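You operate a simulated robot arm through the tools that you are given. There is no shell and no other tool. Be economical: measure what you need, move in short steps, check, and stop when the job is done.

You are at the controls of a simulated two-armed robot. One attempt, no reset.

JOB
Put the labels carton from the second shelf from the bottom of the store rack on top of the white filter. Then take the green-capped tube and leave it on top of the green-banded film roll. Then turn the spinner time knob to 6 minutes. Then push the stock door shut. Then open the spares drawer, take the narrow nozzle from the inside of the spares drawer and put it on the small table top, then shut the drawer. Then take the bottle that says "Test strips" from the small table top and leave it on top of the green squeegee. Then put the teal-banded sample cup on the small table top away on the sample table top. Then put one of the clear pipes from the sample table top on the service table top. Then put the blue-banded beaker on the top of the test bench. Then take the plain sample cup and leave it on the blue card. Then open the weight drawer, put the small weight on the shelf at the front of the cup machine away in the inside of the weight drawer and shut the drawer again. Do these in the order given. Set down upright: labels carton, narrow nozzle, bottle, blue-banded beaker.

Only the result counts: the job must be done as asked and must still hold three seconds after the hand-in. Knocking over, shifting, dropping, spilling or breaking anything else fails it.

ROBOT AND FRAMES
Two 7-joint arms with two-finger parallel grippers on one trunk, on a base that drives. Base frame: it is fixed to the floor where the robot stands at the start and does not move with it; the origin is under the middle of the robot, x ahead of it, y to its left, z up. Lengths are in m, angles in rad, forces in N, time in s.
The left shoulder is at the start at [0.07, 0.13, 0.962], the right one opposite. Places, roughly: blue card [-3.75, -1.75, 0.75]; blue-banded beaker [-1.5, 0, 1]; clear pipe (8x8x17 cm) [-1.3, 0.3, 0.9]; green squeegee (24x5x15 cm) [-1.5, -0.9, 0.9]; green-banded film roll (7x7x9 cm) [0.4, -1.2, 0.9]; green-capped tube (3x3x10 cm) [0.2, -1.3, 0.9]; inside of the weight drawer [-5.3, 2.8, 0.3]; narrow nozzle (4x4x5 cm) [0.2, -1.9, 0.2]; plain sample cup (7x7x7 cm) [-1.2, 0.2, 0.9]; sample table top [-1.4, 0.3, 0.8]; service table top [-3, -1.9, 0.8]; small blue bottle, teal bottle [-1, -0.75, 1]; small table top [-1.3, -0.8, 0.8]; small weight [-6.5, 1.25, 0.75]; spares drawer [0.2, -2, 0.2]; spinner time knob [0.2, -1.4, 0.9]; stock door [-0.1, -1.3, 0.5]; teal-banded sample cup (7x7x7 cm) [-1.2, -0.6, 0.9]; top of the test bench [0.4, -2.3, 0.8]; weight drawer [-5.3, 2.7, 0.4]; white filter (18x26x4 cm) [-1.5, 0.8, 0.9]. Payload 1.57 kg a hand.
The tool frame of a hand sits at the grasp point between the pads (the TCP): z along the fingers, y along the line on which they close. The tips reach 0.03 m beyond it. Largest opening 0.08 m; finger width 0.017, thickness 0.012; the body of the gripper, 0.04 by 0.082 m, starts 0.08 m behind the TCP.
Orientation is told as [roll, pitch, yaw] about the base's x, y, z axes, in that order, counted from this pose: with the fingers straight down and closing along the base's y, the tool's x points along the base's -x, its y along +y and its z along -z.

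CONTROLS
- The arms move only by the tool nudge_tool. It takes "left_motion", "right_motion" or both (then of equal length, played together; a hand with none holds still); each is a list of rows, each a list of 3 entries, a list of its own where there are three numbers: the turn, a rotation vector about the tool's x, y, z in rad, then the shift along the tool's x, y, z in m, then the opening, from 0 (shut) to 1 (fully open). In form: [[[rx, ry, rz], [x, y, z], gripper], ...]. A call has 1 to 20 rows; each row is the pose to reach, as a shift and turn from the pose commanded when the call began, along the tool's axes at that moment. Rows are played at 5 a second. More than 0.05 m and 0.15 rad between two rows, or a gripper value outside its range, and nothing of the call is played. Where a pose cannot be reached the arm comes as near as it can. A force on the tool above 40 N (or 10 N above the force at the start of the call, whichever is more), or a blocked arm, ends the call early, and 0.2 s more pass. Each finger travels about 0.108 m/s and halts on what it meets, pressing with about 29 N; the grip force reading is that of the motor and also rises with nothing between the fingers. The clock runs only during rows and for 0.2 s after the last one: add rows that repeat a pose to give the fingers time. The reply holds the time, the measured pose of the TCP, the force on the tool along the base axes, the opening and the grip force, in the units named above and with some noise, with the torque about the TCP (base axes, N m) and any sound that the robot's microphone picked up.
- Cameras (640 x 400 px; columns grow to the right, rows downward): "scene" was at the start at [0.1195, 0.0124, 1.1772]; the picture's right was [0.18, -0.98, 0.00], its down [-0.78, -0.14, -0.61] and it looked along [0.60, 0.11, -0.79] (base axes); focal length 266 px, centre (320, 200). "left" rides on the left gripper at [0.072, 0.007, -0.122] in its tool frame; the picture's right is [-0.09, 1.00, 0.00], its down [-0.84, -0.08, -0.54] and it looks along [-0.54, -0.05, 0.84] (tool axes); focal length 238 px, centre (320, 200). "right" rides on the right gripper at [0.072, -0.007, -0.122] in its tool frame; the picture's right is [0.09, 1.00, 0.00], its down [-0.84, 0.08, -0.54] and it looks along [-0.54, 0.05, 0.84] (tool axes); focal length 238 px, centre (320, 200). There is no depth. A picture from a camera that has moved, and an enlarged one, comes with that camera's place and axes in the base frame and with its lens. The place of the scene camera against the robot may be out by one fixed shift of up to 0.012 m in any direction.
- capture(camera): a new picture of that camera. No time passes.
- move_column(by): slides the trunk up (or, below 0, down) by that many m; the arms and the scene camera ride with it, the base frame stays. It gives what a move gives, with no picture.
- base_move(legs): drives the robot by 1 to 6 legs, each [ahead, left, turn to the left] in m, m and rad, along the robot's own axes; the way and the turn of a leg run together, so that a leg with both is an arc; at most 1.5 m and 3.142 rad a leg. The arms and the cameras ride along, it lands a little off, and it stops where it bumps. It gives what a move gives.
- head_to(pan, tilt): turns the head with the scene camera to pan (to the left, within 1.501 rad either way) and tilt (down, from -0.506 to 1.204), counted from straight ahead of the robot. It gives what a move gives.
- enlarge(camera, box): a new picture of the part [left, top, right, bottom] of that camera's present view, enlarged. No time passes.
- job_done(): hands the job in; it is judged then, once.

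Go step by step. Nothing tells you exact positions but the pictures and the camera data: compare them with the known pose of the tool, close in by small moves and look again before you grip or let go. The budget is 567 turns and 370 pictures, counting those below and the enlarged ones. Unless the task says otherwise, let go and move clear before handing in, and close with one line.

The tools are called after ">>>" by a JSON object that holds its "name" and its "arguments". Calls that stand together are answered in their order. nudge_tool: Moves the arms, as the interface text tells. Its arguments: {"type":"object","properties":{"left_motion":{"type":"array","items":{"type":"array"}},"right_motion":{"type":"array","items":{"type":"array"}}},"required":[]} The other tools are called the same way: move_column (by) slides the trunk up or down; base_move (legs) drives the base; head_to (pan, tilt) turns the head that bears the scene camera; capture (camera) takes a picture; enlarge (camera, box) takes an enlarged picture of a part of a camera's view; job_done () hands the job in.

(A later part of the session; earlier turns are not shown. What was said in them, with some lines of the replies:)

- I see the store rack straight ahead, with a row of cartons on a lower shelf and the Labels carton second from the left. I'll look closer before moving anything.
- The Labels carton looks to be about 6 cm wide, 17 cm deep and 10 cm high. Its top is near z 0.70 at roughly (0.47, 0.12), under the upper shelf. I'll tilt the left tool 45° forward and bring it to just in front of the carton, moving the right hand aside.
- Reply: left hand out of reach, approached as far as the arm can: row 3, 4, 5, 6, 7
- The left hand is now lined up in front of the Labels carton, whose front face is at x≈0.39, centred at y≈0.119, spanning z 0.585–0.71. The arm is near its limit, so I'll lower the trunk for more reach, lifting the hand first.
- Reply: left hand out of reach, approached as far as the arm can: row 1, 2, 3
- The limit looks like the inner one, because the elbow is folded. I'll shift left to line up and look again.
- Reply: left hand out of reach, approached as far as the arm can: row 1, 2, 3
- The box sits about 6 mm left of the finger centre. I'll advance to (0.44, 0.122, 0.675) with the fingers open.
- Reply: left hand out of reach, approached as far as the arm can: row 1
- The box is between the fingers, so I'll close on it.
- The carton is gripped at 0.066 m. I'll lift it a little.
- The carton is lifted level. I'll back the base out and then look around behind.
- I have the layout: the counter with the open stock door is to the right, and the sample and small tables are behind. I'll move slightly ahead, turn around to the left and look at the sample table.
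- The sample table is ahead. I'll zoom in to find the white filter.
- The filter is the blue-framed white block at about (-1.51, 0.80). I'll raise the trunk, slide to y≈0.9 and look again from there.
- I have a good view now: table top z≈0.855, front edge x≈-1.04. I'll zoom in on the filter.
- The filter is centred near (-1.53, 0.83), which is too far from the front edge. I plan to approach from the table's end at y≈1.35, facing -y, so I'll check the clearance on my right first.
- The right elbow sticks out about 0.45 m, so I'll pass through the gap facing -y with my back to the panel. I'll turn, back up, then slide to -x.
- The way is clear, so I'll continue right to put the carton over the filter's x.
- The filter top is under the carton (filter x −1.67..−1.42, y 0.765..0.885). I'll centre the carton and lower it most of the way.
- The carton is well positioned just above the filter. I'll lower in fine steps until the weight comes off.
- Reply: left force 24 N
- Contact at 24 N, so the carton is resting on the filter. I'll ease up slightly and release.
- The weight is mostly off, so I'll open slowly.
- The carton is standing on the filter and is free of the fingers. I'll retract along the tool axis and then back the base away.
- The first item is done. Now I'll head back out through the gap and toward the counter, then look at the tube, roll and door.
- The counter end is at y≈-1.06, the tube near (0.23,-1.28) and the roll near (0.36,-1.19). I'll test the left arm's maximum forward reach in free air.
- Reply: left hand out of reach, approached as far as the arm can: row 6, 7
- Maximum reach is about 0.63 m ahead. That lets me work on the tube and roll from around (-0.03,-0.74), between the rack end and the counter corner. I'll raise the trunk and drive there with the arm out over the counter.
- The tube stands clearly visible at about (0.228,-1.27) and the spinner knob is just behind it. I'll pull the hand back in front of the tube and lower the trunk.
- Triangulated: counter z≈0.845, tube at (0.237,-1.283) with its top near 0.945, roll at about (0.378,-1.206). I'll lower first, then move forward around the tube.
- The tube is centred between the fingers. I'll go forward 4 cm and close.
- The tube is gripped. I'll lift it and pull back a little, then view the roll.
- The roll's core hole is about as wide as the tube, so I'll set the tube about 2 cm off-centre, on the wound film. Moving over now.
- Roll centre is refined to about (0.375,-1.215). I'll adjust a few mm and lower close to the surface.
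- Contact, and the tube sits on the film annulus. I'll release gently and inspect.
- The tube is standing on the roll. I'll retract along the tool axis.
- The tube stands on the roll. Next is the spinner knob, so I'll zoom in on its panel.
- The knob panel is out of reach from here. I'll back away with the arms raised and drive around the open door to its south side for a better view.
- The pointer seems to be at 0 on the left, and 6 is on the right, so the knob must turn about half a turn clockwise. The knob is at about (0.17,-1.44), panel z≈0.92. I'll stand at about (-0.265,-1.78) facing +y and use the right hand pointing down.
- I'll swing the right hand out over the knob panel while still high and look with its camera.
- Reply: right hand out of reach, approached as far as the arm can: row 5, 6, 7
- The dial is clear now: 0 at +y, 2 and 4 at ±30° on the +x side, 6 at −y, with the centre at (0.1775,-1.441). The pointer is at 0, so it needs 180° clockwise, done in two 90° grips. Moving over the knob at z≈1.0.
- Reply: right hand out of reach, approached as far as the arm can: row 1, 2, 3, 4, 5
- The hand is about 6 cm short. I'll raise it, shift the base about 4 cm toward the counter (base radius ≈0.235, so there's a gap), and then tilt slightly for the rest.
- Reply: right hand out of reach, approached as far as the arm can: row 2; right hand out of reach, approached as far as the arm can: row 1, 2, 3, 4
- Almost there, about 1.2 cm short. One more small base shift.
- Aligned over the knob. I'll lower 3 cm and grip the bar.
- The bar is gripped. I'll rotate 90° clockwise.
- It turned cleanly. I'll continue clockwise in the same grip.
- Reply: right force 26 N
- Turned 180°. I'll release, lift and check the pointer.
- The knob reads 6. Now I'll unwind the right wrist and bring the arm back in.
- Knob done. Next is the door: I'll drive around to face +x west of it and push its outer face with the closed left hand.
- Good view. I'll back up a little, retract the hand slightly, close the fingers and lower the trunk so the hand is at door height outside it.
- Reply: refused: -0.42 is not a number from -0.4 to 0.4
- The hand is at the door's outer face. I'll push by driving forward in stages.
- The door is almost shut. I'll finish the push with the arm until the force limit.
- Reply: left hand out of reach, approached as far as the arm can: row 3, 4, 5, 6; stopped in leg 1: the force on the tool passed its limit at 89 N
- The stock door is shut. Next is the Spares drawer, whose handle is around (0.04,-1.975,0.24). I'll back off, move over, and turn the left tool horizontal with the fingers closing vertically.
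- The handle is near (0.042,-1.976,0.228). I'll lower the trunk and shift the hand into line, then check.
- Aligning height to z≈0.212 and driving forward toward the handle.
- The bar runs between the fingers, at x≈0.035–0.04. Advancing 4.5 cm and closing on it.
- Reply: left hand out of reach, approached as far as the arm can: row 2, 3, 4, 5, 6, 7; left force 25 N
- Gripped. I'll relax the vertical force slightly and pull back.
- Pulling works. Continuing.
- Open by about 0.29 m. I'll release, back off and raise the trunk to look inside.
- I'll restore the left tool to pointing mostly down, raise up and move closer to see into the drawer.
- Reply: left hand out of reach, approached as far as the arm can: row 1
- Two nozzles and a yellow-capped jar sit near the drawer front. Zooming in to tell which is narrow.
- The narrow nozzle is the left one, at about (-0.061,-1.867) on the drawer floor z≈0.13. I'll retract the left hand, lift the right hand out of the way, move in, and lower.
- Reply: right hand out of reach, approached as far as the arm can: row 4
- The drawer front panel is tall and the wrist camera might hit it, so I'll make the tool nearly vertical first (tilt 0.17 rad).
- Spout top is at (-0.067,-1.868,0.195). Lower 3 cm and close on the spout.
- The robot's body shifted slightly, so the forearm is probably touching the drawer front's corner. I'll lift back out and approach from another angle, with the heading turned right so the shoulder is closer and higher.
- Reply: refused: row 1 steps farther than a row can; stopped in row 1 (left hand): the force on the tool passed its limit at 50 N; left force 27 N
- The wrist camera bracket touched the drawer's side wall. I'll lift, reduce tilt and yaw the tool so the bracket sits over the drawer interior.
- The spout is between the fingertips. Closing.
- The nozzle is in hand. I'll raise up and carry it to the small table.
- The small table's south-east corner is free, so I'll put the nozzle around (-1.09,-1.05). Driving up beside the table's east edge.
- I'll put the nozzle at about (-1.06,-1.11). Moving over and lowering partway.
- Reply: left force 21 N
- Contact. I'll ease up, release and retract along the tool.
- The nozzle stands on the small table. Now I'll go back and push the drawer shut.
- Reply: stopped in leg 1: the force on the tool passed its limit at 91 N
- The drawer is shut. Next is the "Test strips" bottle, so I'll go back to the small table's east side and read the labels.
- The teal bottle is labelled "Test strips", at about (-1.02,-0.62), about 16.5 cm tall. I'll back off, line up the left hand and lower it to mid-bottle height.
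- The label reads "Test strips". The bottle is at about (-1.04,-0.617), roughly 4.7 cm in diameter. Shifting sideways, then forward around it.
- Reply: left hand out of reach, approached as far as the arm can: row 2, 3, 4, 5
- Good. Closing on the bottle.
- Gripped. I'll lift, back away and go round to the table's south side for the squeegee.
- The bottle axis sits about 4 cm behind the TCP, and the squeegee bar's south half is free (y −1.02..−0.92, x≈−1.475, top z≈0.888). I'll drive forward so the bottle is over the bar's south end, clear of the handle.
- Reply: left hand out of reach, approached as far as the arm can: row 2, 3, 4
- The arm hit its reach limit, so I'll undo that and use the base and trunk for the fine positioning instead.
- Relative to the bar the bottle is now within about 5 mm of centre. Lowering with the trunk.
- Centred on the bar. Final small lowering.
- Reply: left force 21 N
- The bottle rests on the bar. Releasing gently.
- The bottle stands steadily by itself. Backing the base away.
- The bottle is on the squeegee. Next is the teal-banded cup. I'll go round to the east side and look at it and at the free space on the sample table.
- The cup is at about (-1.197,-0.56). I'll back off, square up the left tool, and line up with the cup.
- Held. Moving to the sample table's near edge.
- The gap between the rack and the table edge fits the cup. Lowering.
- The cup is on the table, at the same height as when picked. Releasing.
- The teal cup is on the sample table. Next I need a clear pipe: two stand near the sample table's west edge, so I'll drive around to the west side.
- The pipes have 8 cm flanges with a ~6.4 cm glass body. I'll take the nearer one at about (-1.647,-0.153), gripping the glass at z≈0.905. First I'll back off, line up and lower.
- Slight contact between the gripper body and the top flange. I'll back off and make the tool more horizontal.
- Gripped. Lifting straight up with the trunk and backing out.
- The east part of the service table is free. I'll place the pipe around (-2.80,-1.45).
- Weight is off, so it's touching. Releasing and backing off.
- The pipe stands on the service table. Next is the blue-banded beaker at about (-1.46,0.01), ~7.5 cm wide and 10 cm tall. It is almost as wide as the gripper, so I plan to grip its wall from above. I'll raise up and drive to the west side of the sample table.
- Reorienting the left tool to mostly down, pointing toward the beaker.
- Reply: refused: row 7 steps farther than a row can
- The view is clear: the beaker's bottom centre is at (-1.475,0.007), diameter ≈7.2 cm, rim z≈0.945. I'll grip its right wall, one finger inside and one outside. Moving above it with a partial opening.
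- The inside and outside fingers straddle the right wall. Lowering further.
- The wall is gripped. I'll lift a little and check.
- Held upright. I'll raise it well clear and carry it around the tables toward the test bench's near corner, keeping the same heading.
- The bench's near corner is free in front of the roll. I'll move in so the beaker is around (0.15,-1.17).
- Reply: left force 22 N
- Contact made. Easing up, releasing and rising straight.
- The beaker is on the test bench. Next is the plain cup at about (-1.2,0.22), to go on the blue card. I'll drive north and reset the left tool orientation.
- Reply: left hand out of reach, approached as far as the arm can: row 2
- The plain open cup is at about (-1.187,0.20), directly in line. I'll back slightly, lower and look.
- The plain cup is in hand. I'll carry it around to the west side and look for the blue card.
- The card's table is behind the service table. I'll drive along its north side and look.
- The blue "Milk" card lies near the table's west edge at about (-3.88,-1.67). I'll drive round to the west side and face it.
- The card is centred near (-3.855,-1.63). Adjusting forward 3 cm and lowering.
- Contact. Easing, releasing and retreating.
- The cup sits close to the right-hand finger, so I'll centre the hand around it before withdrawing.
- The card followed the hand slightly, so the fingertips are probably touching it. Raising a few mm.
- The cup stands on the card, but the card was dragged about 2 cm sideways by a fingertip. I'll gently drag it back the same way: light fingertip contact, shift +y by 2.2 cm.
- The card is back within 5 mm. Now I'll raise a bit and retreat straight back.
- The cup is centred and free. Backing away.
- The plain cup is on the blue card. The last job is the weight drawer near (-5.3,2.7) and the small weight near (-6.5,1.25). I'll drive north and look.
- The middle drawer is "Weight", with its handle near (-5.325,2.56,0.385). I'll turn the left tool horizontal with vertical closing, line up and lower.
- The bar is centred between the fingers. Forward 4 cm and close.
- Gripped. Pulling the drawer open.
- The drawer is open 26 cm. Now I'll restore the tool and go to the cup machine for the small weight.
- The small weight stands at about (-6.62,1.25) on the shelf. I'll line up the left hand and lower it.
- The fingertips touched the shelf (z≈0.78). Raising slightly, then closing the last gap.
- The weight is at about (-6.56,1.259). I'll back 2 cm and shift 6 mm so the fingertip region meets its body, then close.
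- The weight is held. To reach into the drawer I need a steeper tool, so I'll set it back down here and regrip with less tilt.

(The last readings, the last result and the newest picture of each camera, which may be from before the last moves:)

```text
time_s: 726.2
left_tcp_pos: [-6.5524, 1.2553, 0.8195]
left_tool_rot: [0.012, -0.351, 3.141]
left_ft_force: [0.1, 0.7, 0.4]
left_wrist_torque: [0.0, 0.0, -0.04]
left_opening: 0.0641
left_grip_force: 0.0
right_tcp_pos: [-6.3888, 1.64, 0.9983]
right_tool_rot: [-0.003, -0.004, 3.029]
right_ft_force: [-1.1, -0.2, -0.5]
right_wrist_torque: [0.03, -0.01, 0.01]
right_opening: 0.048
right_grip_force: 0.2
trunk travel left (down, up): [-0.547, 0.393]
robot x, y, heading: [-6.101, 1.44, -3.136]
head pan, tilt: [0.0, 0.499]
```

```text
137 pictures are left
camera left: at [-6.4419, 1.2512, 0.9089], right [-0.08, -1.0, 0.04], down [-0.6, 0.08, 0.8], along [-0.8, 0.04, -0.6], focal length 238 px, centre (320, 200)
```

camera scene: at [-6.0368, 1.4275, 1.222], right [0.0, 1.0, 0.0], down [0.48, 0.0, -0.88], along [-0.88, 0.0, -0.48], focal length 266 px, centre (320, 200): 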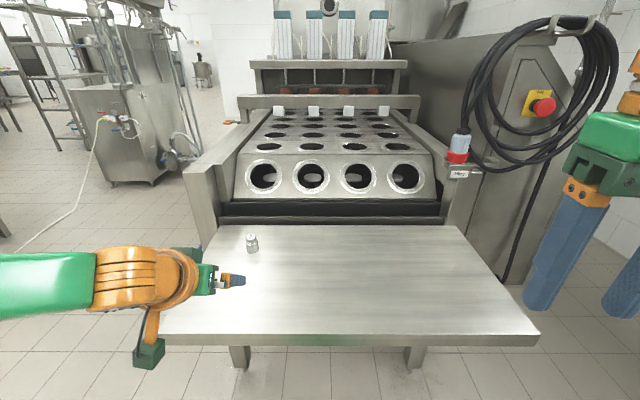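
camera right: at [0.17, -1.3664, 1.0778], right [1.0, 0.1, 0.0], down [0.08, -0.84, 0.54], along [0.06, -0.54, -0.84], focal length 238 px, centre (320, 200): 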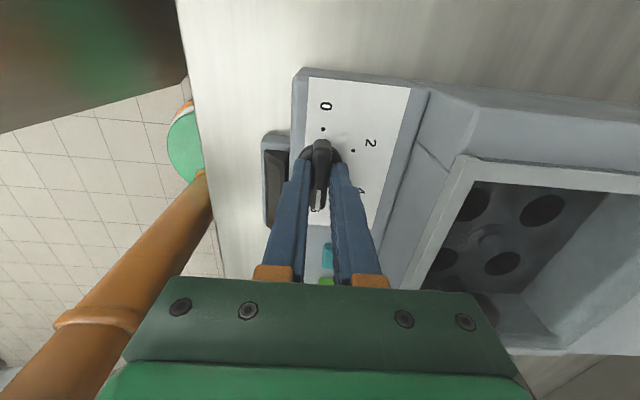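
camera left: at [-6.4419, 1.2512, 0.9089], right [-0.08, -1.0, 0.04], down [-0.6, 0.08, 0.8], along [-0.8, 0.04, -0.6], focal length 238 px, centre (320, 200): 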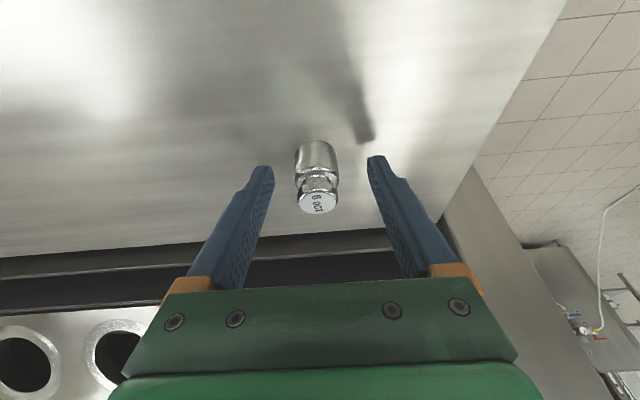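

>>> {"name": "nudge_tool", "arguments": {"left_motion": [[[0, 0, 0], [0, -0.001, 0], 0.5], [[0, 0, 0], [0, -0.001, 0], 0.2], [[0, 0, 0], [0, -0.001, 0], 0], [[0, 0, 0], [0, -0.001, 0], 0]]}}

>>> {"name": "move_column", "arguments": {"by": 0.15}}

>>> {"name": "capture", "arguments": {"camera": "left"}}

```text
time_s: 727.2
left_tcp_pos: [-6.5512, 1.2583, 0.8192]
left_tool_rot: [0.013, -0.351, 3.139]
left_ft_force: [0.1, 0.0, -0.2]
left_wrist_torque: [0.01, -0.01, 0.01]
left_opening: 0.0287
left_grip_force: 29.2
right_tcp_pos: [-6.3883, 1.6387, 0.9994]
right_tool_rot: [-0.004, -0.001, 3.029]
right_ft_force: [0.0, 0.5, 0.2]
right_wrist_torque: [-0.01, -0.02, -0.01]
right_opening: 0.0479
right_grip_force: 0.0
trunk travel left (down, up): [-0.547, 0.393]
robot x, y, heading: [-6.0996, 1.4398, -3.141]
head pan, tilt: [0.0, 0.499]
```

```text
time_s: 728.9
left_tcp_pos: [-6.5526, 1.2574, 0.9694]
left_tool_rot: [0.013, -0.352, 3.142]
left_ft_force: [-0.8, -0.4, -1.4]
left_wrist_torque: [-0.02, -0.01, -0.02]
left_opening: 0.0287
left_grip_force: 28.4
right_tcp_pos: [-6.3884, 1.6398, 1.1479]
right_tool_rot: [-0.005, -0.003, 3.029]
right_ft_force: [1.0, -0.4, 0.9]
right_wrist_torque: [0.02, -0.01, 0.0]
right_opening: 0.048
right_grip_force: 0.1
trunk travel left (down, up): [-0.697, 0.243]
robot x, y, heading: [-6.1004, 1.4373, -3.139]
head pan, tilt: [0.0, 0.499]
```

```text
136 pictures are left
camera left: at [-6.4423, 1.2523, 1.059], right [-0.08, -1.0, 0.04], down [-0.6, 0.08, 0.8], along [-0.8, 0.04, -0.6], focal length 238 px, centre (320, 200)
```

left: 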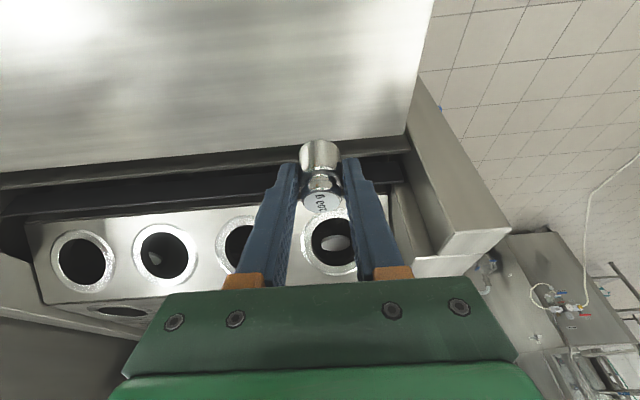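

Held upright at tilt 0.35. I'll drive to the drawer using the same relative pose that worked for the nozzle.

>>> {"name": "base_move", "arguments": {"legs": [[-0.5, 0, 0], [0, 0, -2.56]]}}

>>> {"name": "nudge_tool", "arguments": {"left_motion": [[[-0.022, 0, -0.06], [0.02, 0.03, -0.007], 0], [[-0.044, 0, -0.12], [0.045, 0.06, -0.016], 0], [[-0.066, 0, -0.18], [0.07, 0.09, -0.026], 0], [[-0.088, 0, -0.239], [0.1, 0.12, -0.037], 0], [[-0.088, 0, -0.239], [0.1, 0.12, -0.037], 0]]}}

>>> {"name": "head_to", "arguments": {"pan": 0.5, "tilt": 0.8}}

>>> {"name": "capture", "arguments": {"camera": "scene"}}

```text
time_s: 738.0
left_tcp_pos: [-5.3147, 1.83, 0.9695]
left_tool_rot: [0.012, -0.354, 0.557]
left_ft_force: [0.0, -0.3, -1.3]
left_wrist_torque: [0.01, -0.01, 0.02]
left_opening: 0.0287
left_grip_force: 28.9
right_tcp_pos: [-5.252, 1.4205, 1.1488]
right_tool_rot: [-0.003, 0.0, 0.448]
right_ft_force: [-0.4, -0.6, 0.1]
right_wrist_torque: [0.03, 0.04, 0.02]
right_opening: 0.0479
right_grip_force: 0.1
trunk travel left (down, up): [-0.697, 0.243]
robot x, y, heading: [-5.6037, 1.4403, 0.56]
head pan, tilt: [0.0, 0.499]
```

```text
time_s: 739.2
left_tcp_pos: [-5.47, 1.8771, 0.9716]
left_tool_rot: [0.014, -0.354, 0.812]
left_ft_force: [0.3, 0.6, -0.5]
left_wrist_torque: [0.02, 0.04, -0.02]
left_opening: 0.0287
left_grip_force: 29.0
right_tcp_pos: [-5.25, 1.4194, 1.1475]
right_tool_rot: [-0.002, -0.002, 0.446]
right_ft_force: [-0.1, -0.6, 0.3]
right_wrist_torque: [0.01, 0.01, -0.01]
right_opening: 0.0479
right_grip_force: 0.0
trunk travel left (down, up): [-0.697, 0.243]
robot x, y, heading: [-5.5992, 1.4382, 0.564]
head pan, tilt: [0.0, 0.499]
```

```text
time_s: 740.1
left_tcp_pos: [-5.4692, 1.8757, 0.9717]
left_tool_rot: [0.013, -0.356, 0.813]
left_ft_force: [0.1, -0.4, 0.0]
left_wrist_torque: [-0.02, 0.0, 0.02]
left_opening: 0.0287
left_grip_force: 28.9
right_tcp_pos: [-5.2509, 1.4196, 1.1494]
right_tool_rot: [-0.003, -0.001, 0.448]
right_ft_force: [-0.2, -0.8, 0.2]
right_wrist_torque: [-0.01, -0.01, 0.02]
right_opening: 0.0481
right_grip_force: 0.1
trunk travel left (down, up): [-0.697, 0.243]
robot x, y, heading: [-5.6016, 1.4404, 0.558]
head pan, tilt: [0.499, 0.799]
```

```text
135 pictures are left
camera scene: at [-5.5241, 1.5352, 1.283], right [0.87, -0.49, 0.0], down [-0.35, -0.62, -0.7], along [0.34, 0.61, -0.72], focal length 266 px, centre (320, 200)
```

scene: 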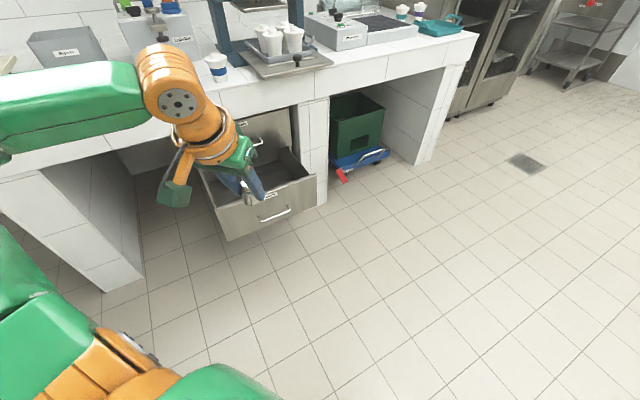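

>>> {"name": "base_move", "arguments": {"legs": [[0.444, 0.44, 0]]}}

>>> {"name": "move_column", "arguments": {"by": -0.35}}

>>> {"name": "capture", "arguments": {"camera": "left"}}

>>> {"name": "capture", "arguments": {"camera": "scene"}}

```text
time_s: 743.6
left_tcp_pos: [-5.3276, 2.485, 0.9708]
left_tool_rot: [0.011, -0.356, 0.81]
left_ft_force: [-0.2, -0.7, -0.8]
left_wrist_torque: [-0.01, 0.02, 0.01]
left_opening: 0.0284
left_grip_force: 29.0
right_tcp_pos: [-5.11, 2.0279, 1.1488]
right_tool_rot: [-0.003, -0.002, 0.444]
right_ft_force: [-0.1, -1.3, -0.7]
right_wrist_torque: [0.0, 0.01, -0.04]
right_opening: 0.0483
right_grip_force: 0.0
trunk travel left (down, up): [-0.697, 0.243]
robot x, y, heading: [-5.4604, 2.0499, 0.557]
head pan, tilt: [0.499, 0.799]
```

```text
time_s: 747.0
left_tcp_pos: [-5.3277, 2.4847, 0.6219]
left_tool_rot: [0.012, -0.356, 0.809]
left_ft_force: [-0.1, 1.2, -0.4]
left_wrist_torque: [-0.02, 0.01, 0.0]
left_opening: 0.0286
left_grip_force: 28.8
right_tcp_pos: [-5.1094, 2.0288, 0.7979]
right_tool_rot: [-0.004, -0.001, 0.445]
right_ft_force: [-1.3, 0.3, -0.4]
right_wrist_torque: [-0.01, 0.02, -0.03]
right_opening: 0.0479
right_grip_force: 0.0
trunk travel left (down, up): [-0.347, 0.593]
robot x, y, heading: [-5.4611, 2.0489, 0.559]
head pan, tilt: [0.499, 0.799]
```

```text
134 pictures are left
camera left: at [-5.4064, 2.4088, 0.7108], right [-0.66, 0.75, 0.04], down [0.47, 0.37, 0.8], along [0.58, 0.55, -0.6], focal length 238 px, centre (320, 200)
```

left: 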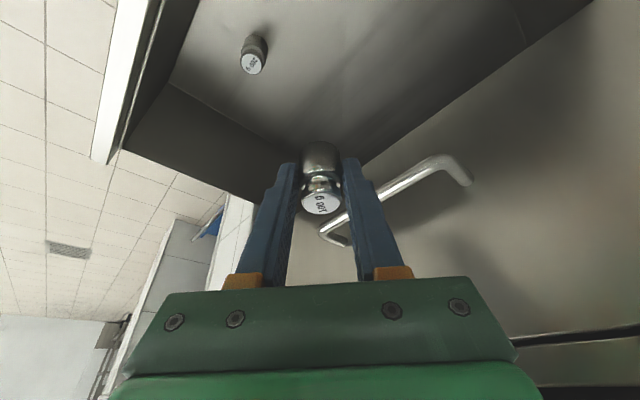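

```text
133 pictures are left
camera scene: at [-5.3819, 2.1437, 0.933], right [0.87, -0.49, 0.0], down [-0.35, -0.62, -0.7], along [0.34, 0.61, -0.72], focal length 266 px, centre (320, 200)
```

scene: 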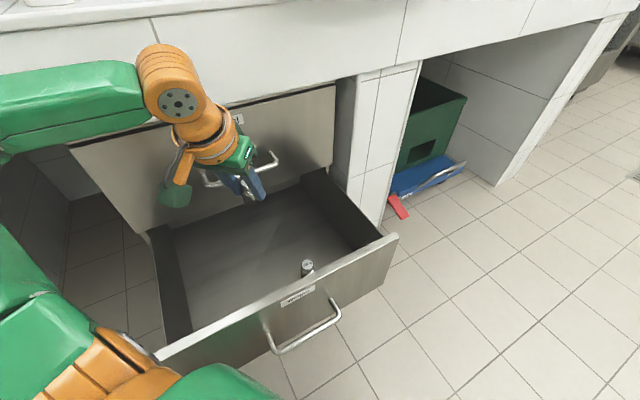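

Another weight already lies inside, to the right. I'll yaw the tool slightly to keep the camera bracket clear of the front panel and keep lowering.

>>> {"name": "nudge_tool", "arguments": {"left_motion": [[[0.05, 0, 0.135], [0, 0.01, 0], 0], [[0.105, 0, 0.281], [0, 0.03, 0], 0], [[0.105, 0, 0.281], [0, 0.03, 0], 0]]}}

>>> {"name": "move_column", "arguments": {"by": -0.18}}

>>> {"name": "capture", "arguments": {"camera": "left"}}

>>> {"name": "capture", "arguments": {"camera": "scene"}}

```text
refused: row 2 steps farther than a row can; nothing moved
```

```text
time_s: 749.0
left_tcp_pos: [-5.3271, 2.4845, 0.442]
left_tool_rot: [0.012, -0.358, 0.809]
left_ft_force: [-0.3, -0.6, -0.5]
left_wrist_torque: [0.02, 0.0, 0.01]
left_opening: 0.0285
left_grip_force: 29.2
right_tcp_pos: [-5.1095, 2.0285, 0.6192]
right_tool_rot: [-0.004, -0.002, 0.444]
right_ft_force: [-0.5, 0.0, 0.1]
right_wrist_torque: [0.0, 0.01, 0.01]
right_opening: 0.0476
right_grip_force: 0.1
trunk travel left (down, up): [-0.167, 0.773]
robot x, y, heading: [-5.4585, 2.049, 0.563]
head pan, tilt: [0.499, 0.799]
```

```text
132 pictures are left
camera left: at [-5.4064, 2.4088, 0.5308], right [-0.66, 0.75, 0.04], down [0.47, 0.37, 0.8], along [0.58, 0.55, -0.6], focal length 238 px, centre (320, 200)
```

left: 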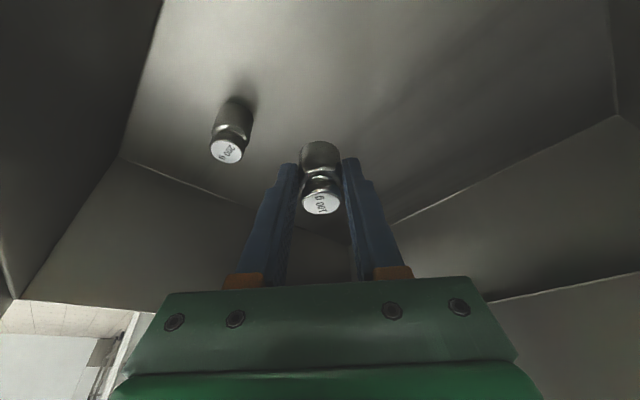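

```text
131 pictures are left
camera scene: at [-5.382, 2.1436, 0.753], right [0.87, -0.49, 0.0], down [-0.35, -0.62, -0.7], along [0.34, 0.61, -0.72], focal length 266 px, centre (320, 200)
```

scene: 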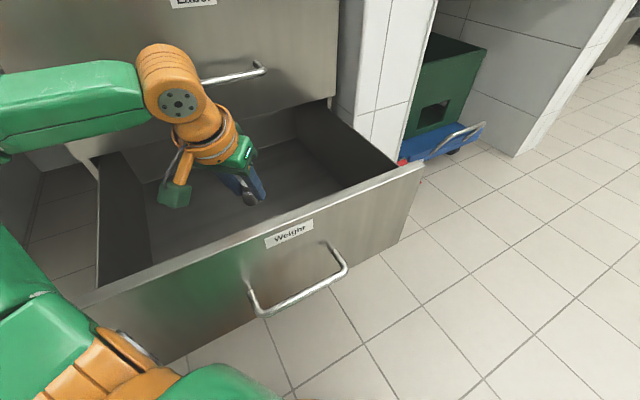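

>>> {"name": "move_column", "arguments": {"by": -0.06}}

>>> {"name": "capture", "arguments": {"camera": "left"}}

>>> {"name": "capture", "arguments": {"camera": "scene"}}

```text
time_s: 750.0
left_tcp_pos: [-5.3258, 2.4832, 0.3855]
left_tool_rot: [0.019, -0.359, 0.809]
left_ft_force: [0.4, -0.3, -0.1]
left_wrist_torque: [-0.02, 0.06, -0.01]
left_opening: 0.0287
left_grip_force: 28.9
right_tcp_pos: [-5.1088, 2.0245, 0.5584]
right_tool_rot: [0.004, -0.004, 0.446]
right_ft_force: [1.2, -0.7, -0.4]
right_wrist_torque: [-0.05, -0.03, 0.02]
right_opening: 0.048
right_grip_force: 0.0
trunk travel left (down, up): [-0.107, 0.833]
robot x, y, heading: [-5.4555, 2.0461, 0.56]
head pan, tilt: [0.499, 0.799]
```

```text
130 pictures are left
camera left: at [-5.4061, 2.4062, 0.4742], right [-0.66, 0.75, 0.05], down [0.47, 0.37, 0.8], along [0.58, 0.56, -0.6], focal length 238 px, centre (320, 200)
```

left: 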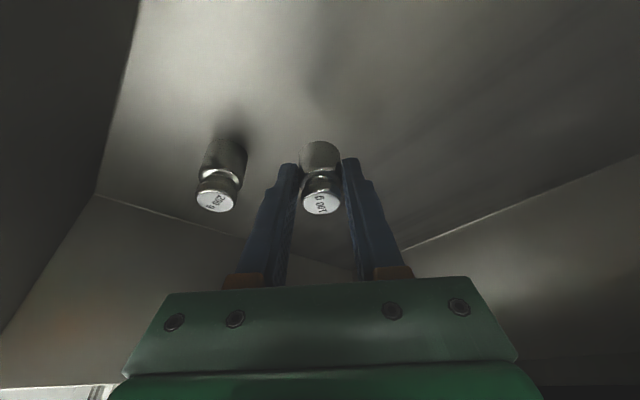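

```text
129 pictures are left
camera scene: at [-5.3813, 2.1395, 0.6942], right [0.87, -0.49, 0.0], down [-0.35, -0.62, -0.7], along [0.34, 0.61, -0.71], focal length 266 px, centre (320, 200)
```

scene: 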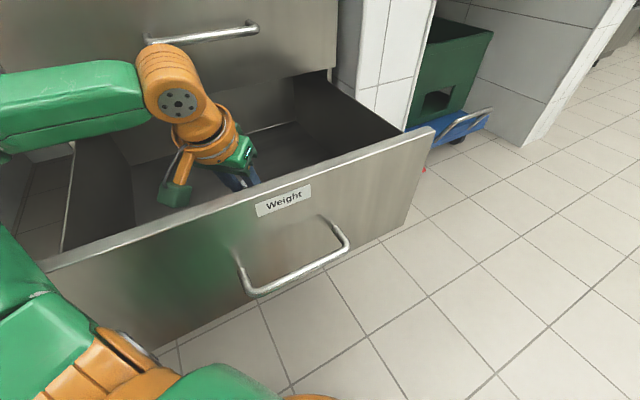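

The shoulder is now as low as the drawer's front panel and something touches. I'll raise the trunk and lower the hand with the arm instead.

>>> {"name": "move_column", "arguments": {"by": 0.13}}

>>> {"name": "nudge_tool", "arguments": {"left_motion": [[[0, 0, 0], [0.0122, 0, 0.0328], 0], [[0, 0, 0], [0.0245, 0, 0.0656], 0], [[0, 0, 0], [0.0368, 0, 0.0984], 0], [[0, 0, 0], [0.0455, 0, 0.1218], 0], [[0, 0, 0], [0.0455, 0, 0.1218], 0]]}}

>>> {"name": "capture", "arguments": {"camera": "left"}}

>>> {"name": "capture", "arguments": {"camera": "scene"}}

```text
time_s: 751.6
left_tcp_pos: [-5.3272, 2.4852, 0.5123]
left_tool_rot: [0.011, -0.354, 0.811]
left_ft_force: [-0.3, -0.3, -1.7]
left_wrist_torque: [0.03, 0.0, -0.03]
left_opening: 0.0285
left_grip_force: 29.6
right_tcp_pos: [-5.1092, 2.0272, 0.6889]
right_tool_rot: [-0.003, -0.003, 0.444]
right_ft_force: [0.2, -0.4, -0.4]
right_wrist_torque: [-0.01, -0.03, 0.01]
right_opening: 0.0483
right_grip_force: 0.1
trunk travel left (down, up): [-0.237, 0.703]
robot x, y, heading: [-5.4591, 2.0469, 0.558]
head pan, tilt: [0.499, 0.799]
```

```text
time_s: 752.8
left_tcp_pos: [-5.3297, 2.4865, 0.3814]
left_tool_rot: [0.011, -0.354, 0.81]
left_ft_force: [-0.2, 0.5, -1.5]
left_wrist_torque: [0.04, 0.0, 0.03]
left_opening: 0.0286
left_grip_force: 29.1
right_tcp_pos: [-5.1099, 2.0276, 0.6877]
right_tool_rot: [-0.003, -0.001, 0.444]
right_ft_force: [-0.1, 0.4, 0.5]
right_wrist_torque: [0.02, -0.02, 0.0]
right_opening: 0.0481
right_grip_force: 0.1
trunk travel left (down, up): [-0.237, 0.703]
robot x, y, heading: [-5.4591, 2.049, 0.56]
head pan, tilt: [0.499, 0.799]
```

```text
128 pictures are left
camera left: at [-5.4083, 2.4097, 0.4703], right [-0.66, 0.75, 0.04], down [0.47, 0.37, 0.8], along [0.58, 0.55, -0.6], focal length 238 px, centre (320, 200)
```

left: 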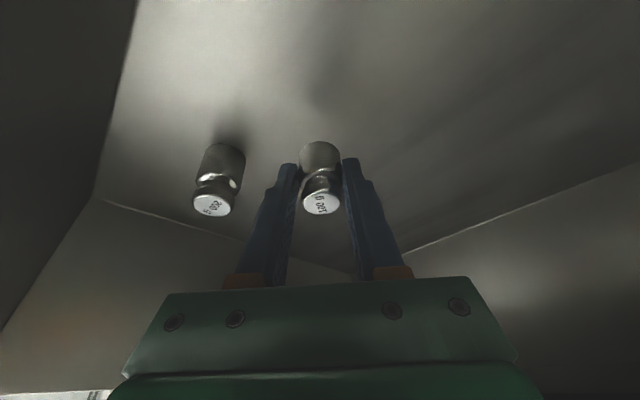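

```text
127 pictures are left
camera scene: at [-5.3819, 2.1437, 0.8229], right [0.87, -0.49, 0.0], down [-0.35, -0.63, -0.7], along [0.34, 0.61, -0.72], focal length 266 px, centre (320, 200)
```

scene: 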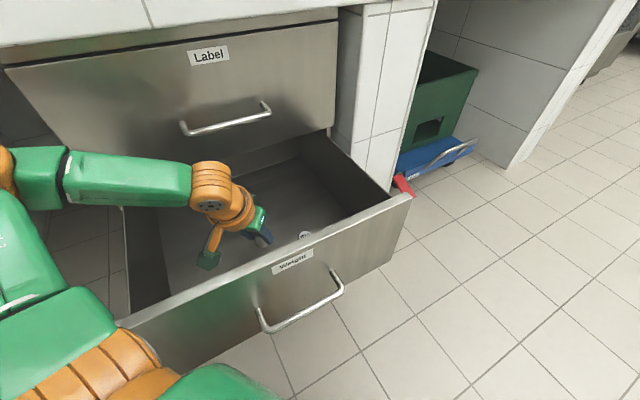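

>>> {"name": "nudge_tool", "arguments": {"left_motion": [[[0, 0, 0], [0.0035, 0, 0.0094], 0], [[0, 0, 0], [0.007, 0, 0.0188], 0], [[0, 0, 0], [0.0088, 0, 0.0235], 0], [[0, 0, 0], [0.0088, 0, 0.0235], 0]]}}

>>> {"name": "capture", "arguments": {"camera": "left"}}

```text
time_s: 753.8
left_tcp_pos: [-5.3288, 2.4865, 0.3575]
left_tool_rot: [0.012, -0.354, 0.81]
left_ft_force: [0.5, -0.1, -1.6]
left_wrist_torque: [-0.06, 0.0, 0.01]
left_opening: 0.0288
left_grip_force: 28.7
right_tcp_pos: [-5.109, 2.0277, 0.6878]
right_tool_rot: [-0.004, -0.001, 0.446]
right_ft_force: [-0.9, 0.1, -0.1]
right_wrist_torque: [-0.02, -0.01, -0.02]
right_opening: 0.0482
right_grip_force: 0.0
trunk travel left (down, up): [-0.237, 0.703]
robot x, y, heading: [-5.4599, 2.05, 0.561]
head pan, tilt: [0.499, 0.799]
```

```text
126 pictures are left
camera left: at [-5.4081, 2.4097, 0.4455], right [-0.66, 0.75, 0.04], down [0.47, 0.37, 0.8], along [0.58, 0.55, -0.6], focal length 238 px, centre (320, 200)
```

left: 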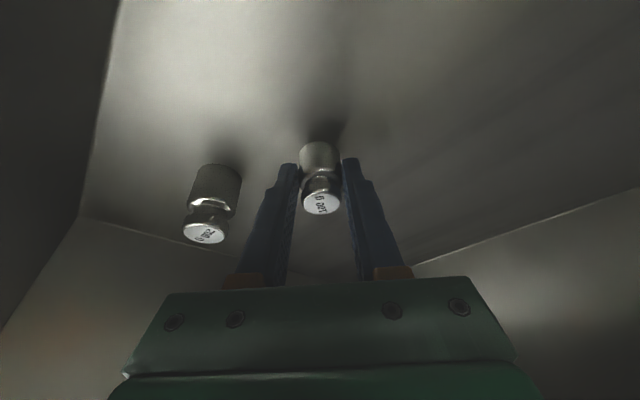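

>>> {"name": "nudge_tool", "arguments": {"left_motion": [[[0, 0, 0], [0.0017, 0, 0.0047], 0], [[0, 0, 0], [0.0035, 0, 0.0094], 0], [[0, 0, 0], [0.0044, 0, 0.0117], 0], [[0, 0, 0], [0.0044, 0, 0.0117], 0]]}}

>>> {"name": "enlarge", "arguments": {"camera": "left", "box": [160, 80, 440, 260]}}

```text
time_s: 754.8
left_tcp_pos: [-5.3288, 2.4855, 0.3434]
left_tool_rot: [0.012, -0.355, 0.81]
left_ft_force: [0.7, 0.3, -0.9]
left_wrist_torque: [0.02, -0.01, 0.04]
left_opening: 0.0288
left_grip_force: 28.7
right_tcp_pos: [-5.1098, 2.0288, 0.6879]
right_tool_rot: [-0.004, -0.003, 0.443]
right_ft_force: [0.3, -0.1, 0.4]
right_wrist_torque: [-0.03, 0.0, -0.03]
right_opening: 0.0482
right_grip_force: 0.0
trunk travel left (down, up): [-0.237, 0.703]
robot x, y, heading: [-5.4616, 2.0457, 0.562]
head pan, tilt: [0.499, 0.799]
```

```text
2.22 times, centred on (300, 170) of left
camera zoom: at [-5.4078, 2.4094, 0.4331], right [-0.66, 0.75, 0.04], down [0.47, 0.37, 0.8], along [0.58, 0.55, -0.6], focal length 530 px, centre (364, 267)
```

zoom: 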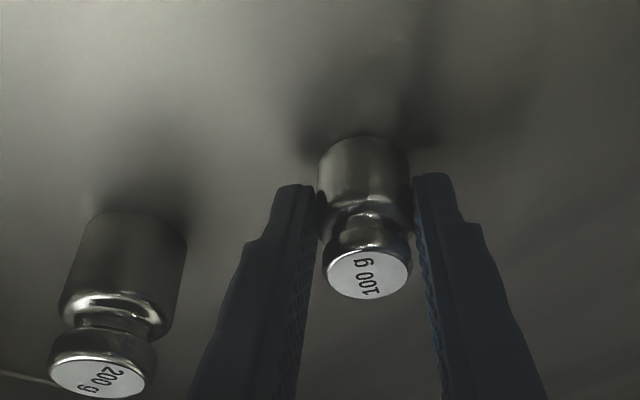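

>>> {"name": "nudge_tool", "arguments": {"left_motion": [[[0, 0, 0], [0.001, 0, 0.003], 0], [[0, 0, 0], [0.0021, 0, 0.0056], 0], [[0, 0, 0], [0.0031, 0, 0.0084], 0], [[0, 0, 0], [0.0031, 0, 0.0084], 0]]}}

```text
time_s: 755.8
left_tcp_pos: [-5.3272, 2.4848, 0.339]
left_tool_rot: [0.014, -0.362, 0.809]
left_ft_force: [1.4, 2.9, 26.4]
left_wrist_torque: [0.2, -0.3, 0.0]
left_opening: 0.0288
left_grip_force: 29.4
right_tcp_pos: [-5.111, 2.0256, 0.6889]
right_tool_rot: [0.001, -0.005, 0.445]
right_ft_force: [0.7, 0.5, -0.4]
right_wrist_torque: [-0.01, 0.0, -0.02]
right_opening: 0.0479
right_grip_force: 0.1
trunk travel left (down, up): [-0.237, 0.703]
robot x, y, heading: [-5.4582, 2.0462, 0.563]
head pan, tilt: [0.499, 0.799]
```

On the drawer floor. Easing up, releasing with a small opening and rising.

>>> {"name": "nudge_tool", "arguments": {"left_motion": [[[0, 0, 0], [-0.0014, 0, -0.0038], 0], [[0, 0, 0], [-0.0014, 0, -0.0038], 0.45], [[0, 0, 0], [-0.0014, 0, -0.0038], 0.6], [[0, 0, 0], [-0.0014, 0, -0.0038], 0.6]]}}

>>> {"name": "capture", "arguments": {"camera": "left"}}

```text
time_s: 756.8
left_tcp_pos: [-5.3284, 2.4872, 0.3399]
left_tool_rot: [0.013, -0.354, 0.809]
left_ft_force: [0.7, -0.3, 0.0]
left_wrist_torque: [0.0, -0.01, -0.01]
left_opening: 0.0481
left_grip_force: 0.1
right_tcp_pos: [-5.1097, 2.0277, 0.6888]
right_tool_rot: [-0.004, -0.003, 0.446]
right_ft_force: [-0.2, 0.0, 0.4]
right_wrist_torque: [0.03, 0.01, 0.02]
right_opening: 0.0482
right_grip_force: 0.0
trunk travel left (down, up): [-0.237, 0.703]
robot x, y, heading: [-5.457, 2.0474, 0.561]
head pan, tilt: [0.499, 0.799]
```

```text
124 pictures are left
camera left: at [-5.4082, 2.4097, 0.4282], right [-0.66, 0.75, 0.04], down [0.47, 0.37, 0.8], along [0.58, 0.55, -0.6], focal length 238 px, centre (320, 200)
```

left: 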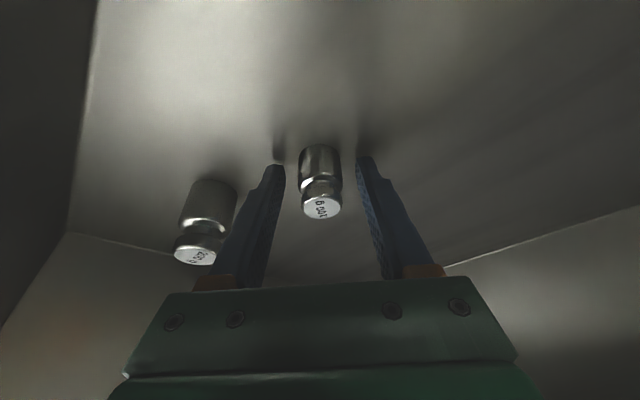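

The weight stands upright in the drawer. Rising out.

>>> {"name": "nudge_tool", "arguments": {"left_motion": [[[0, 0, 0], [-0.0122, 0, -0.0328], 0.6], [[0, 0, 0], [-0.0245, 0, -0.0656], 0.6], [[0, 0, 0], [-0.0368, 0, -0.0984], 0.6], [[0, 0, 0], [-0.0455, 0, -0.1218], 0.6], [[0, 0, 0], [-0.0455, 0, -0.1218], 0.6]]}}

>>> {"name": "move_column", "arguments": {"by": 0.35}}

>>> {"name": "base_move", "arguments": {"legs": [[-0.3, -0.3, 0]]}}

>>> {"name": "capture", "arguments": {"camera": "scene"}}

```text
time_s: 758.0
left_tcp_pos: [-5.3279, 2.486, 0.4705]
left_tool_rot: [0.014, -0.358, 0.809]
left_ft_force: [-0.6, 0.4, 0.1]
left_wrist_torque: [0.04, 0.01, -0.01]
left_opening: 0.048
left_grip_force: 0.1
right_tcp_pos: [-5.1102, 2.0288, 0.6891]
right_tool_rot: [-0.004, -0.001, 0.445]
right_ft_force: [-0.2, -0.7, 0.2]
right_wrist_torque: [0.02, 0.03, 0.0]
right_opening: 0.048
right_grip_force: 0.1
trunk travel left (down, up): [-0.237, 0.703]
robot x, y, heading: [-5.4573, 2.0508, 0.561]
head pan, tilt: [0.499, 0.799]
```

```text
time_s: 761.4
left_tcp_pos: [-5.3264, 2.4855, 0.8199]
left_tool_rot: [0.012, -0.357, 0.81]
left_ft_force: [0.8, -0.8, 0.2]
left_wrist_torque: [0.01, -0.02, -0.02]
left_opening: 0.0478
left_grip_force: 0.1
right_tcp_pos: [-5.1092, 2.0292, 1.0387]
right_tool_rot: [-0.003, -0.001, 0.446]
right_ft_force: [0.5, 0.7, 0.4]
right_wrist_torque: [0.0, 0.04, 0.0]
right_opening: 0.0482
right_grip_force: 0.0
trunk travel left (down, up): [-0.587, 0.353]
robot x, y, heading: [-5.4637, 2.047, 0.56]
head pan, tilt: [0.499, 0.799]
```

```text
time_s: 764.0
left_tcp_pos: [-5.4208, 2.0746, 0.8191]
left_tool_rot: [0.012, -0.354, 0.814]
left_ft_force: [-0.8, -0.1, 0.4]
left_wrist_torque: [0.0, -0.02, 0.01]
left_opening: 0.0478
left_grip_force: 0.0
right_tcp_pos: [-5.2003, 1.6187, 1.0394]
right_tool_rot: [-0.005, -0.003, 0.449]
right_ft_force: [-0.1, 0.2, -0.5]
right_wrist_torque: [-0.01, 0.01, -0.03]
right_opening: 0.0479
right_grip_force: 0.1
trunk travel left (down, up): [-0.587, 0.353]
robot x, y, heading: [-5.5557, 1.6391, 0.568]
head pan, tilt: [0.499, 0.799]
```

```text
123 pictures are left
camera scene: at [-5.4738, 1.7325, 1.1729], right [0.87, -0.49, 0.0], down [-0.35, -0.63, -0.7], along [0.34, 0.61, -0.72], focal length 266 px, centre (320, 200)
```

scene: 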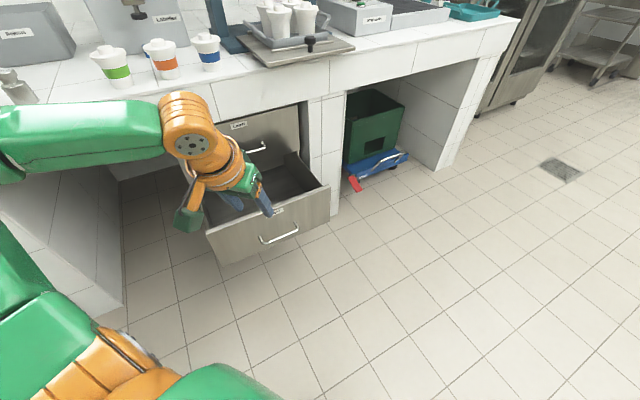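

Now I'll face the drawer, tilt the tool forward with closed fingers and push it shut.

>>> {"name": "base_move", "arguments": {"legs": [[0, 0, 1.003], [0, -0.43, 0]]}}

>>> {"name": "nudge_tool", "arguments": {"left_motion": [[[0.021, 0, 0.058], [-0.019, -0.034, 0.007], 0.3], [[0.042, 0, 0.115], [-0.038, -0.068, 0.014], 0], [[0.064, 0, 0.173], [-0.056, -0.1, 0.021], 0], [[0.085, 0, 0.23], [-0.075, -0.135, 0.028], 0], [[0.085, 0, 0.23], [-0.075, -0.135, 0.028], 0]]}}

>>> {"name": "nudge_tool", "arguments": {"left_motion": [[[0, -0.14, 0], [0, 0, 0], 0], [[0, -0.28, 0], [0, 0, 0], 0], [[0, -0.42, 0], [0, 0, 0], 0], [[0, -0.55, 0], [0, 0, 0], 0], [[0, -0.55, 0], [0, 0, 0], 0]]}}

>>> {"name": "move_column", "arguments": {"by": -0.38}}

>>> {"name": "head_to", "arguments": {"pan": 0.2, "tilt": 0.7}}

>>> {"name": "capture", "arguments": {"camera": "scene"}}

```text
time_s: 769.2
left_tcp_pos: [-5.4251, 1.9806, 0.8179]
left_tool_rot: [0.011, -0.356, 1.815]
left_ft_force: [0.4, -0.5, -0.3]
left_wrist_torque: [-0.01, 0.02, 0.0]
left_opening: 0.0478
left_grip_force: 0.1
right_tcp_pos: [-4.9235, 1.9186, 1.0377]
right_tool_rot: [-0.004, -0.001, 1.453]
right_ft_force: [-0.1, -0.7, -0.3]
right_wrist_torque: [0.02, -0.03, -0.03]
right_opening: 0.0478
right_grip_force: 0.0
trunk travel left (down, up): [-0.587, 0.353]
robot x, y, heading: [-5.129, 1.6363, 1.567]
head pan, tilt: [0.499, 0.799]
```

```text
time_s: 770.4
left_tcp_pos: [-5.3153, 2.0921, 0.8184]
left_tool_rot: [0.011, -0.352, 1.569]
left_ft_force: [0.7, 0.1, -0.8]
left_wrist_torque: [0.0, -0.02, 0.02]
left_opening: 0.0
left_grip_force: 21.3
right_tcp_pos: [-4.9224, 1.9185, 1.0396]
right_tool_rot: [-0.005, -0.004, 1.45]
right_ft_force: [-0.2, 0.0, -0.2]
right_wrist_torque: [0.04, -0.01, 0.0]
right_opening: 0.0482
right_grip_force: 0.1
trunk travel left (down, up): [-0.587, 0.353]
robot x, y, heading: [-5.1245, 1.6341, 1.57]
head pan, tilt: [0.499, 0.799]
```

```text
time_s: 771.6
left_tcp_pos: [-5.3128, 2.0896, 0.818]
left_tool_rot: [0.015, -0.902, 1.561]
left_ft_force: [0.6, 0.2, -0.2]
left_wrist_torque: [0.01, 0.02, 0.0]
left_opening: 0.0
left_grip_force: 21.9
right_tcp_pos: [-4.9218, 1.9188, 1.0385]
right_tool_rot: [-0.003, -0.001, 1.452]
right_ft_force: [0.2, 0.2, 0.6]
right_wrist_torque: [0.01, 0.01, 0.0]
right_opening: 0.0483
right_grip_force: 0.0
trunk travel left (down, up): [-0.587, 0.353]
robot x, y, heading: [-5.1258, 1.6328, 1.564]
head pan, tilt: [0.499, 0.799]
```

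```text
time_s: 775.2
left_tcp_pos: [-5.3138, 2.0898, 0.438]
left_tool_rot: [0.018, -0.902, 1.559]
left_ft_force: [0.2, 0.6, -0.7]
left_wrist_torque: [-0.01, -0.01, 0.0]
left_opening: 0.0
left_grip_force: 21.1
right_tcp_pos: [-4.9225, 1.9181, 0.6584]
right_tool_rot: [-0.002, -0.003, 1.451]
right_ft_force: [0.1, -0.2, -0.9]
right_wrist_torque: [-0.03, 0.03, 0.02]
right_opening: 0.048
right_grip_force: 0.0
trunk travel left (down, up): [-0.207, 0.733]
robot x, y, heading: [-5.1241, 1.6358, 1.567]
head pan, tilt: [0.499, 0.799]
```

```text
time_s: 776.0
left_tcp_pos: [-5.3141, 2.0897, 0.4377]
left_tool_rot: [0.015, -0.902, 1.56]
left_ft_force: [0.3, -0.2, -0.4]
left_wrist_torque: [-0.01, 0.01, 0.01]
left_opening: 0.0
left_grip_force: 21.3
right_tcp_pos: [-4.9216, 1.9185, 0.6592]
right_tool_rot: [-0.003, -0.002, 1.45]
right_ft_force: [0.5, -0.3, 1.0]
right_wrist_torque: [-0.05, -0.04, 0.02]
right_opening: 0.048
right_grip_force: 0.1
trunk travel left (down, up): [-0.207, 0.733]
robot x, y, heading: [-5.1244, 1.6326, 1.559]
head pan, tilt: [0.201, 0.7]
```

```text
122 pictures are left
camera scene: at [-5.1469, 1.7659, 0.8012], right [0.98, 0.19, 0.0], down [0.13, -0.63, -0.76], along [-0.15, 0.75, -0.64], focal length 266 px, centre (320, 200)
```

scene: 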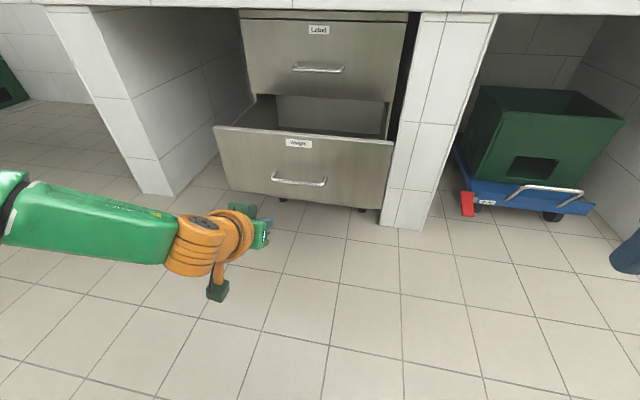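

>>> {"name": "base_move", "arguments": {"legs": [[0.22, 0, 0]]}}

>>> {"name": "base_move", "arguments": {"legs": [[0.22, 0, 0]]}}

>>> {"name": "capture", "arguments": {"camera": "scene"}}

```text
time_s: 777.7
left_tcp_pos: [-5.313, 2.3125, 0.4383]
left_tool_rot: [0.017, -0.903, 1.561]
left_ft_force: [0.3, 0.5, -0.4]
left_wrist_torque: [0.03, 0.02, 0.0]
left_opening: 0.0
left_grip_force: 21.2
right_tcp_pos: [-4.9208, 2.1399, 0.6583]
right_tool_rot: [-0.003, 0.001, 1.451]
right_ft_force: [0.0, -0.5, -0.2]
right_wrist_torque: [0.01, -0.03, 0.0]
right_opening: 0.0479
right_grip_force: 0.1
trunk travel left (down, up): [-0.207, 0.733]
robot x, y, heading: [-5.1209, 1.8574, 1.565]
head pan, tilt: [0.201, 0.7]
```

```text
time_s: 779.4
left_tcp_pos: [-5.3095, 2.5317, 0.4379]
left_tool_rot: [0.016, -0.903, 1.559]
left_ft_force: [0.1, 0.5, -0.3]
left_wrist_torque: [0.0, -0.02, 0.03]
left_opening: 0.0
left_grip_force: 21.4
right_tcp_pos: [-4.9194, 2.359, 0.6585]
right_tool_rot: [-0.004, -0.002, 1.449]
right_ft_force: [-0.1, 1.4, -0.5]
right_wrist_torque: [0.01, 0.01, 0.02]
right_opening: 0.0483
right_grip_force: 0.0
trunk travel left (down, up): [-0.207, 0.733]
robot x, y, heading: [-5.1249, 2.073, 1.565]
head pan, tilt: [0.201, 0.7]
```

```text
121 pictures are left
camera scene: at [-5.1437, 2.2066, 0.8012], right [0.98, 0.19, 0.0], down [0.12, -0.63, -0.76], along [-0.15, 0.75, -0.64], focal length 266 px, centre (320, 200)
```

scene: 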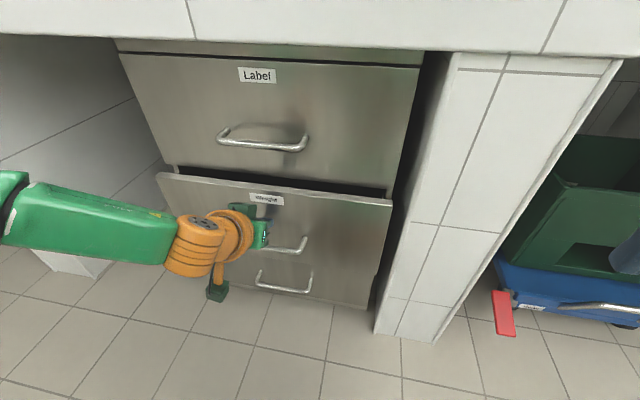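

>>> {"name": "base_move", "arguments": {"legs": [[0.05, 0, 0]]}}

>>> {"name": "base_move", "arguments": {"legs": [[0.05, 0, 0]]}}

>>> {"name": "capture", "arguments": {"camera": "scene"}}

```text
time_s: 780.4
left_tcp_pos: [-5.3106, 2.5723, 0.4352]
left_tool_rot: [0.013, -0.897, 1.563]
left_ft_force: [0.2, -6.2, 1.8]
left_wrist_torque: [-0.02, -0.08, -0.04]
left_opening: 0.0
left_grip_force: 20.9
right_tcp_pos: [-4.92, 2.4034, 0.6586]
right_tool_rot: [-0.001, -0.002, 1.449]
right_ft_force: [0.0, 0.0, -0.7]
right_wrist_torque: [-0.04, 0.0, 0.02]
right_opening: 0.0479
right_grip_force: 0.0
trunk travel left (down, up): [-0.207, 0.733]
robot x, y, heading: [-5.1254, 2.1192, 1.566]
head pan, tilt: [0.201, 0.7]
stopped in leg 1: the force on the tool passed its limit at 162 N (the readings are from after the stop); the commanded pose is now the measured one
```

```text
time_s: 781.1
left_tcp_pos: [-5.3099, 2.5736, 0.434]
left_tool_rot: [0.011, -0.884, 1.563]
left_ft_force: [0.7, -14.6, 6.3]
left_wrist_torque: [-0.01, -0.07, -0.01]
left_opening: 0.0001
left_grip_force: 21.8
right_tcp_pos: [-4.9206, 2.408, 0.6603]
right_tool_rot: [-0.002, -0.005, 1.454]
right_ft_force: [-0.4, 0.8, -0.2]
right_wrist_torque: [-0.01, 0.01, 0.0]
right_opening: 0.048
right_grip_force: 0.1
trunk travel left (down, up): [-0.207, 0.733]
robot x, y, heading: [-5.1242, 2.1257, 1.569]
head pan, tilt: [0.201, 0.7]
stopped in leg 1: the force on the tool passed its limit at 67 N (the readings are from after the stop); the commanded pose is now the measured one
```

```text
120 pictures are left
camera scene: at [-5.1438, 2.2534, 0.8016], right [0.98, 0.2, 0.0], down [0.13, -0.63, -0.77], along [-0.15, 0.75, -0.64], focal length 266 px, centre (320, 200)
```

scene: 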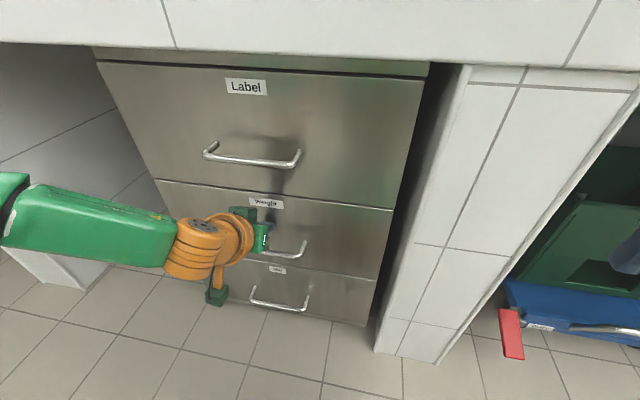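

The drawer is shut. Backing off to confirm it stays closed.

>>> {"name": "base_move", "arguments": {"legs": [[-0.35, 0, 0]]}}

>>> {"name": "move_column", "arguments": {"by": 0.3}}

>>> {"name": "capture", "arguments": {"camera": "scene"}}

```text
time_s: 783.4
left_tcp_pos: [-5.3108, 2.2221, 0.4333]
left_tool_rot: [0.009, -0.881, 1.565]
left_ft_force: [0.2, -0.3, 0.3]
left_wrist_torque: [-0.03, -0.03, -0.02]
left_opening: 0.0
left_grip_force: 21.2
right_tcp_pos: [-4.9216, 2.0576, 0.6595]
right_tool_rot: [-0.004, -0.003, 1.453]
right_ft_force: [0.4, -0.2, 0.5]
right_wrist_torque: [0.02, -0.02, 0.04]
right_opening: 0.0478
right_grip_force: 0.1
trunk travel left (down, up): [-0.207, 0.733]
robot x, y, heading: [-5.1247, 1.7721, 1.568]
head pan, tilt: [0.201, 0.7]
```

```text
time_s: 786.4
left_tcp_pos: [-5.31, 2.222, 0.7325]
left_tool_rot: [0.009, -0.881, 1.566]
left_ft_force: [-0.4, 0.3, 0.5]
left_wrist_torque: [-0.01, 0.01, 0.01]
left_opening: 0.0
left_grip_force: 21.6
right_tcp_pos: [-4.9215, 2.0577, 0.9585]
right_tool_rot: [-0.003, -0.001, 1.455]
right_ft_force: [0.2, -1.2, 0.8]
right_wrist_torque: [0.02, 0.01, 0.01]
right_opening: 0.048
right_grip_force: 0.0
trunk travel left (down, up): [-0.507, 0.433]
robot x, y, heading: [-5.1215, 1.772, 1.57]
head pan, tilt: [0.201, 0.7]
```

```text
119 pictures are left
camera scene: at [-5.145, 1.9035, 1.1012], right [0.98, 0.2, 0.0], down [0.13, -0.63, -0.76], along [-0.15, 0.75, -0.64], focal length 266 px, centre (320, 200)
```

scene: 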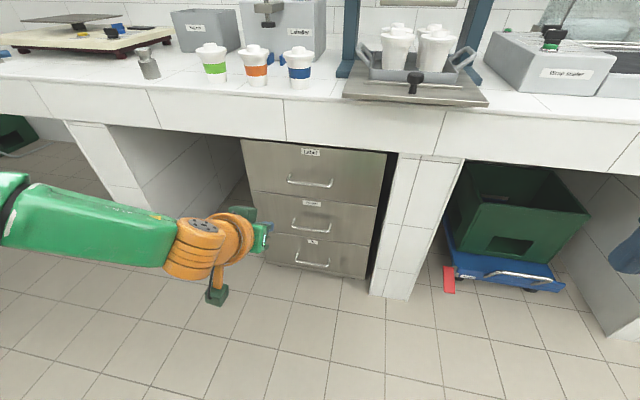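

Every item has been done in order, and the weight drawer is staying shut. Handing in.

>>> {"name": "job_done", "arguments": {}}

```text
The job is handed in.
```

I did all eleven tasks in the order given and handed the job in; I don't have the verdict. Two things to know: setting the cup down dragged the blue card about 2 cm, and I pulled it back to within about 5 mm of where it lay. The last push on the weight drawer hit 162 N, and with it shut I couldn't see whether the weight inside stayed standing.
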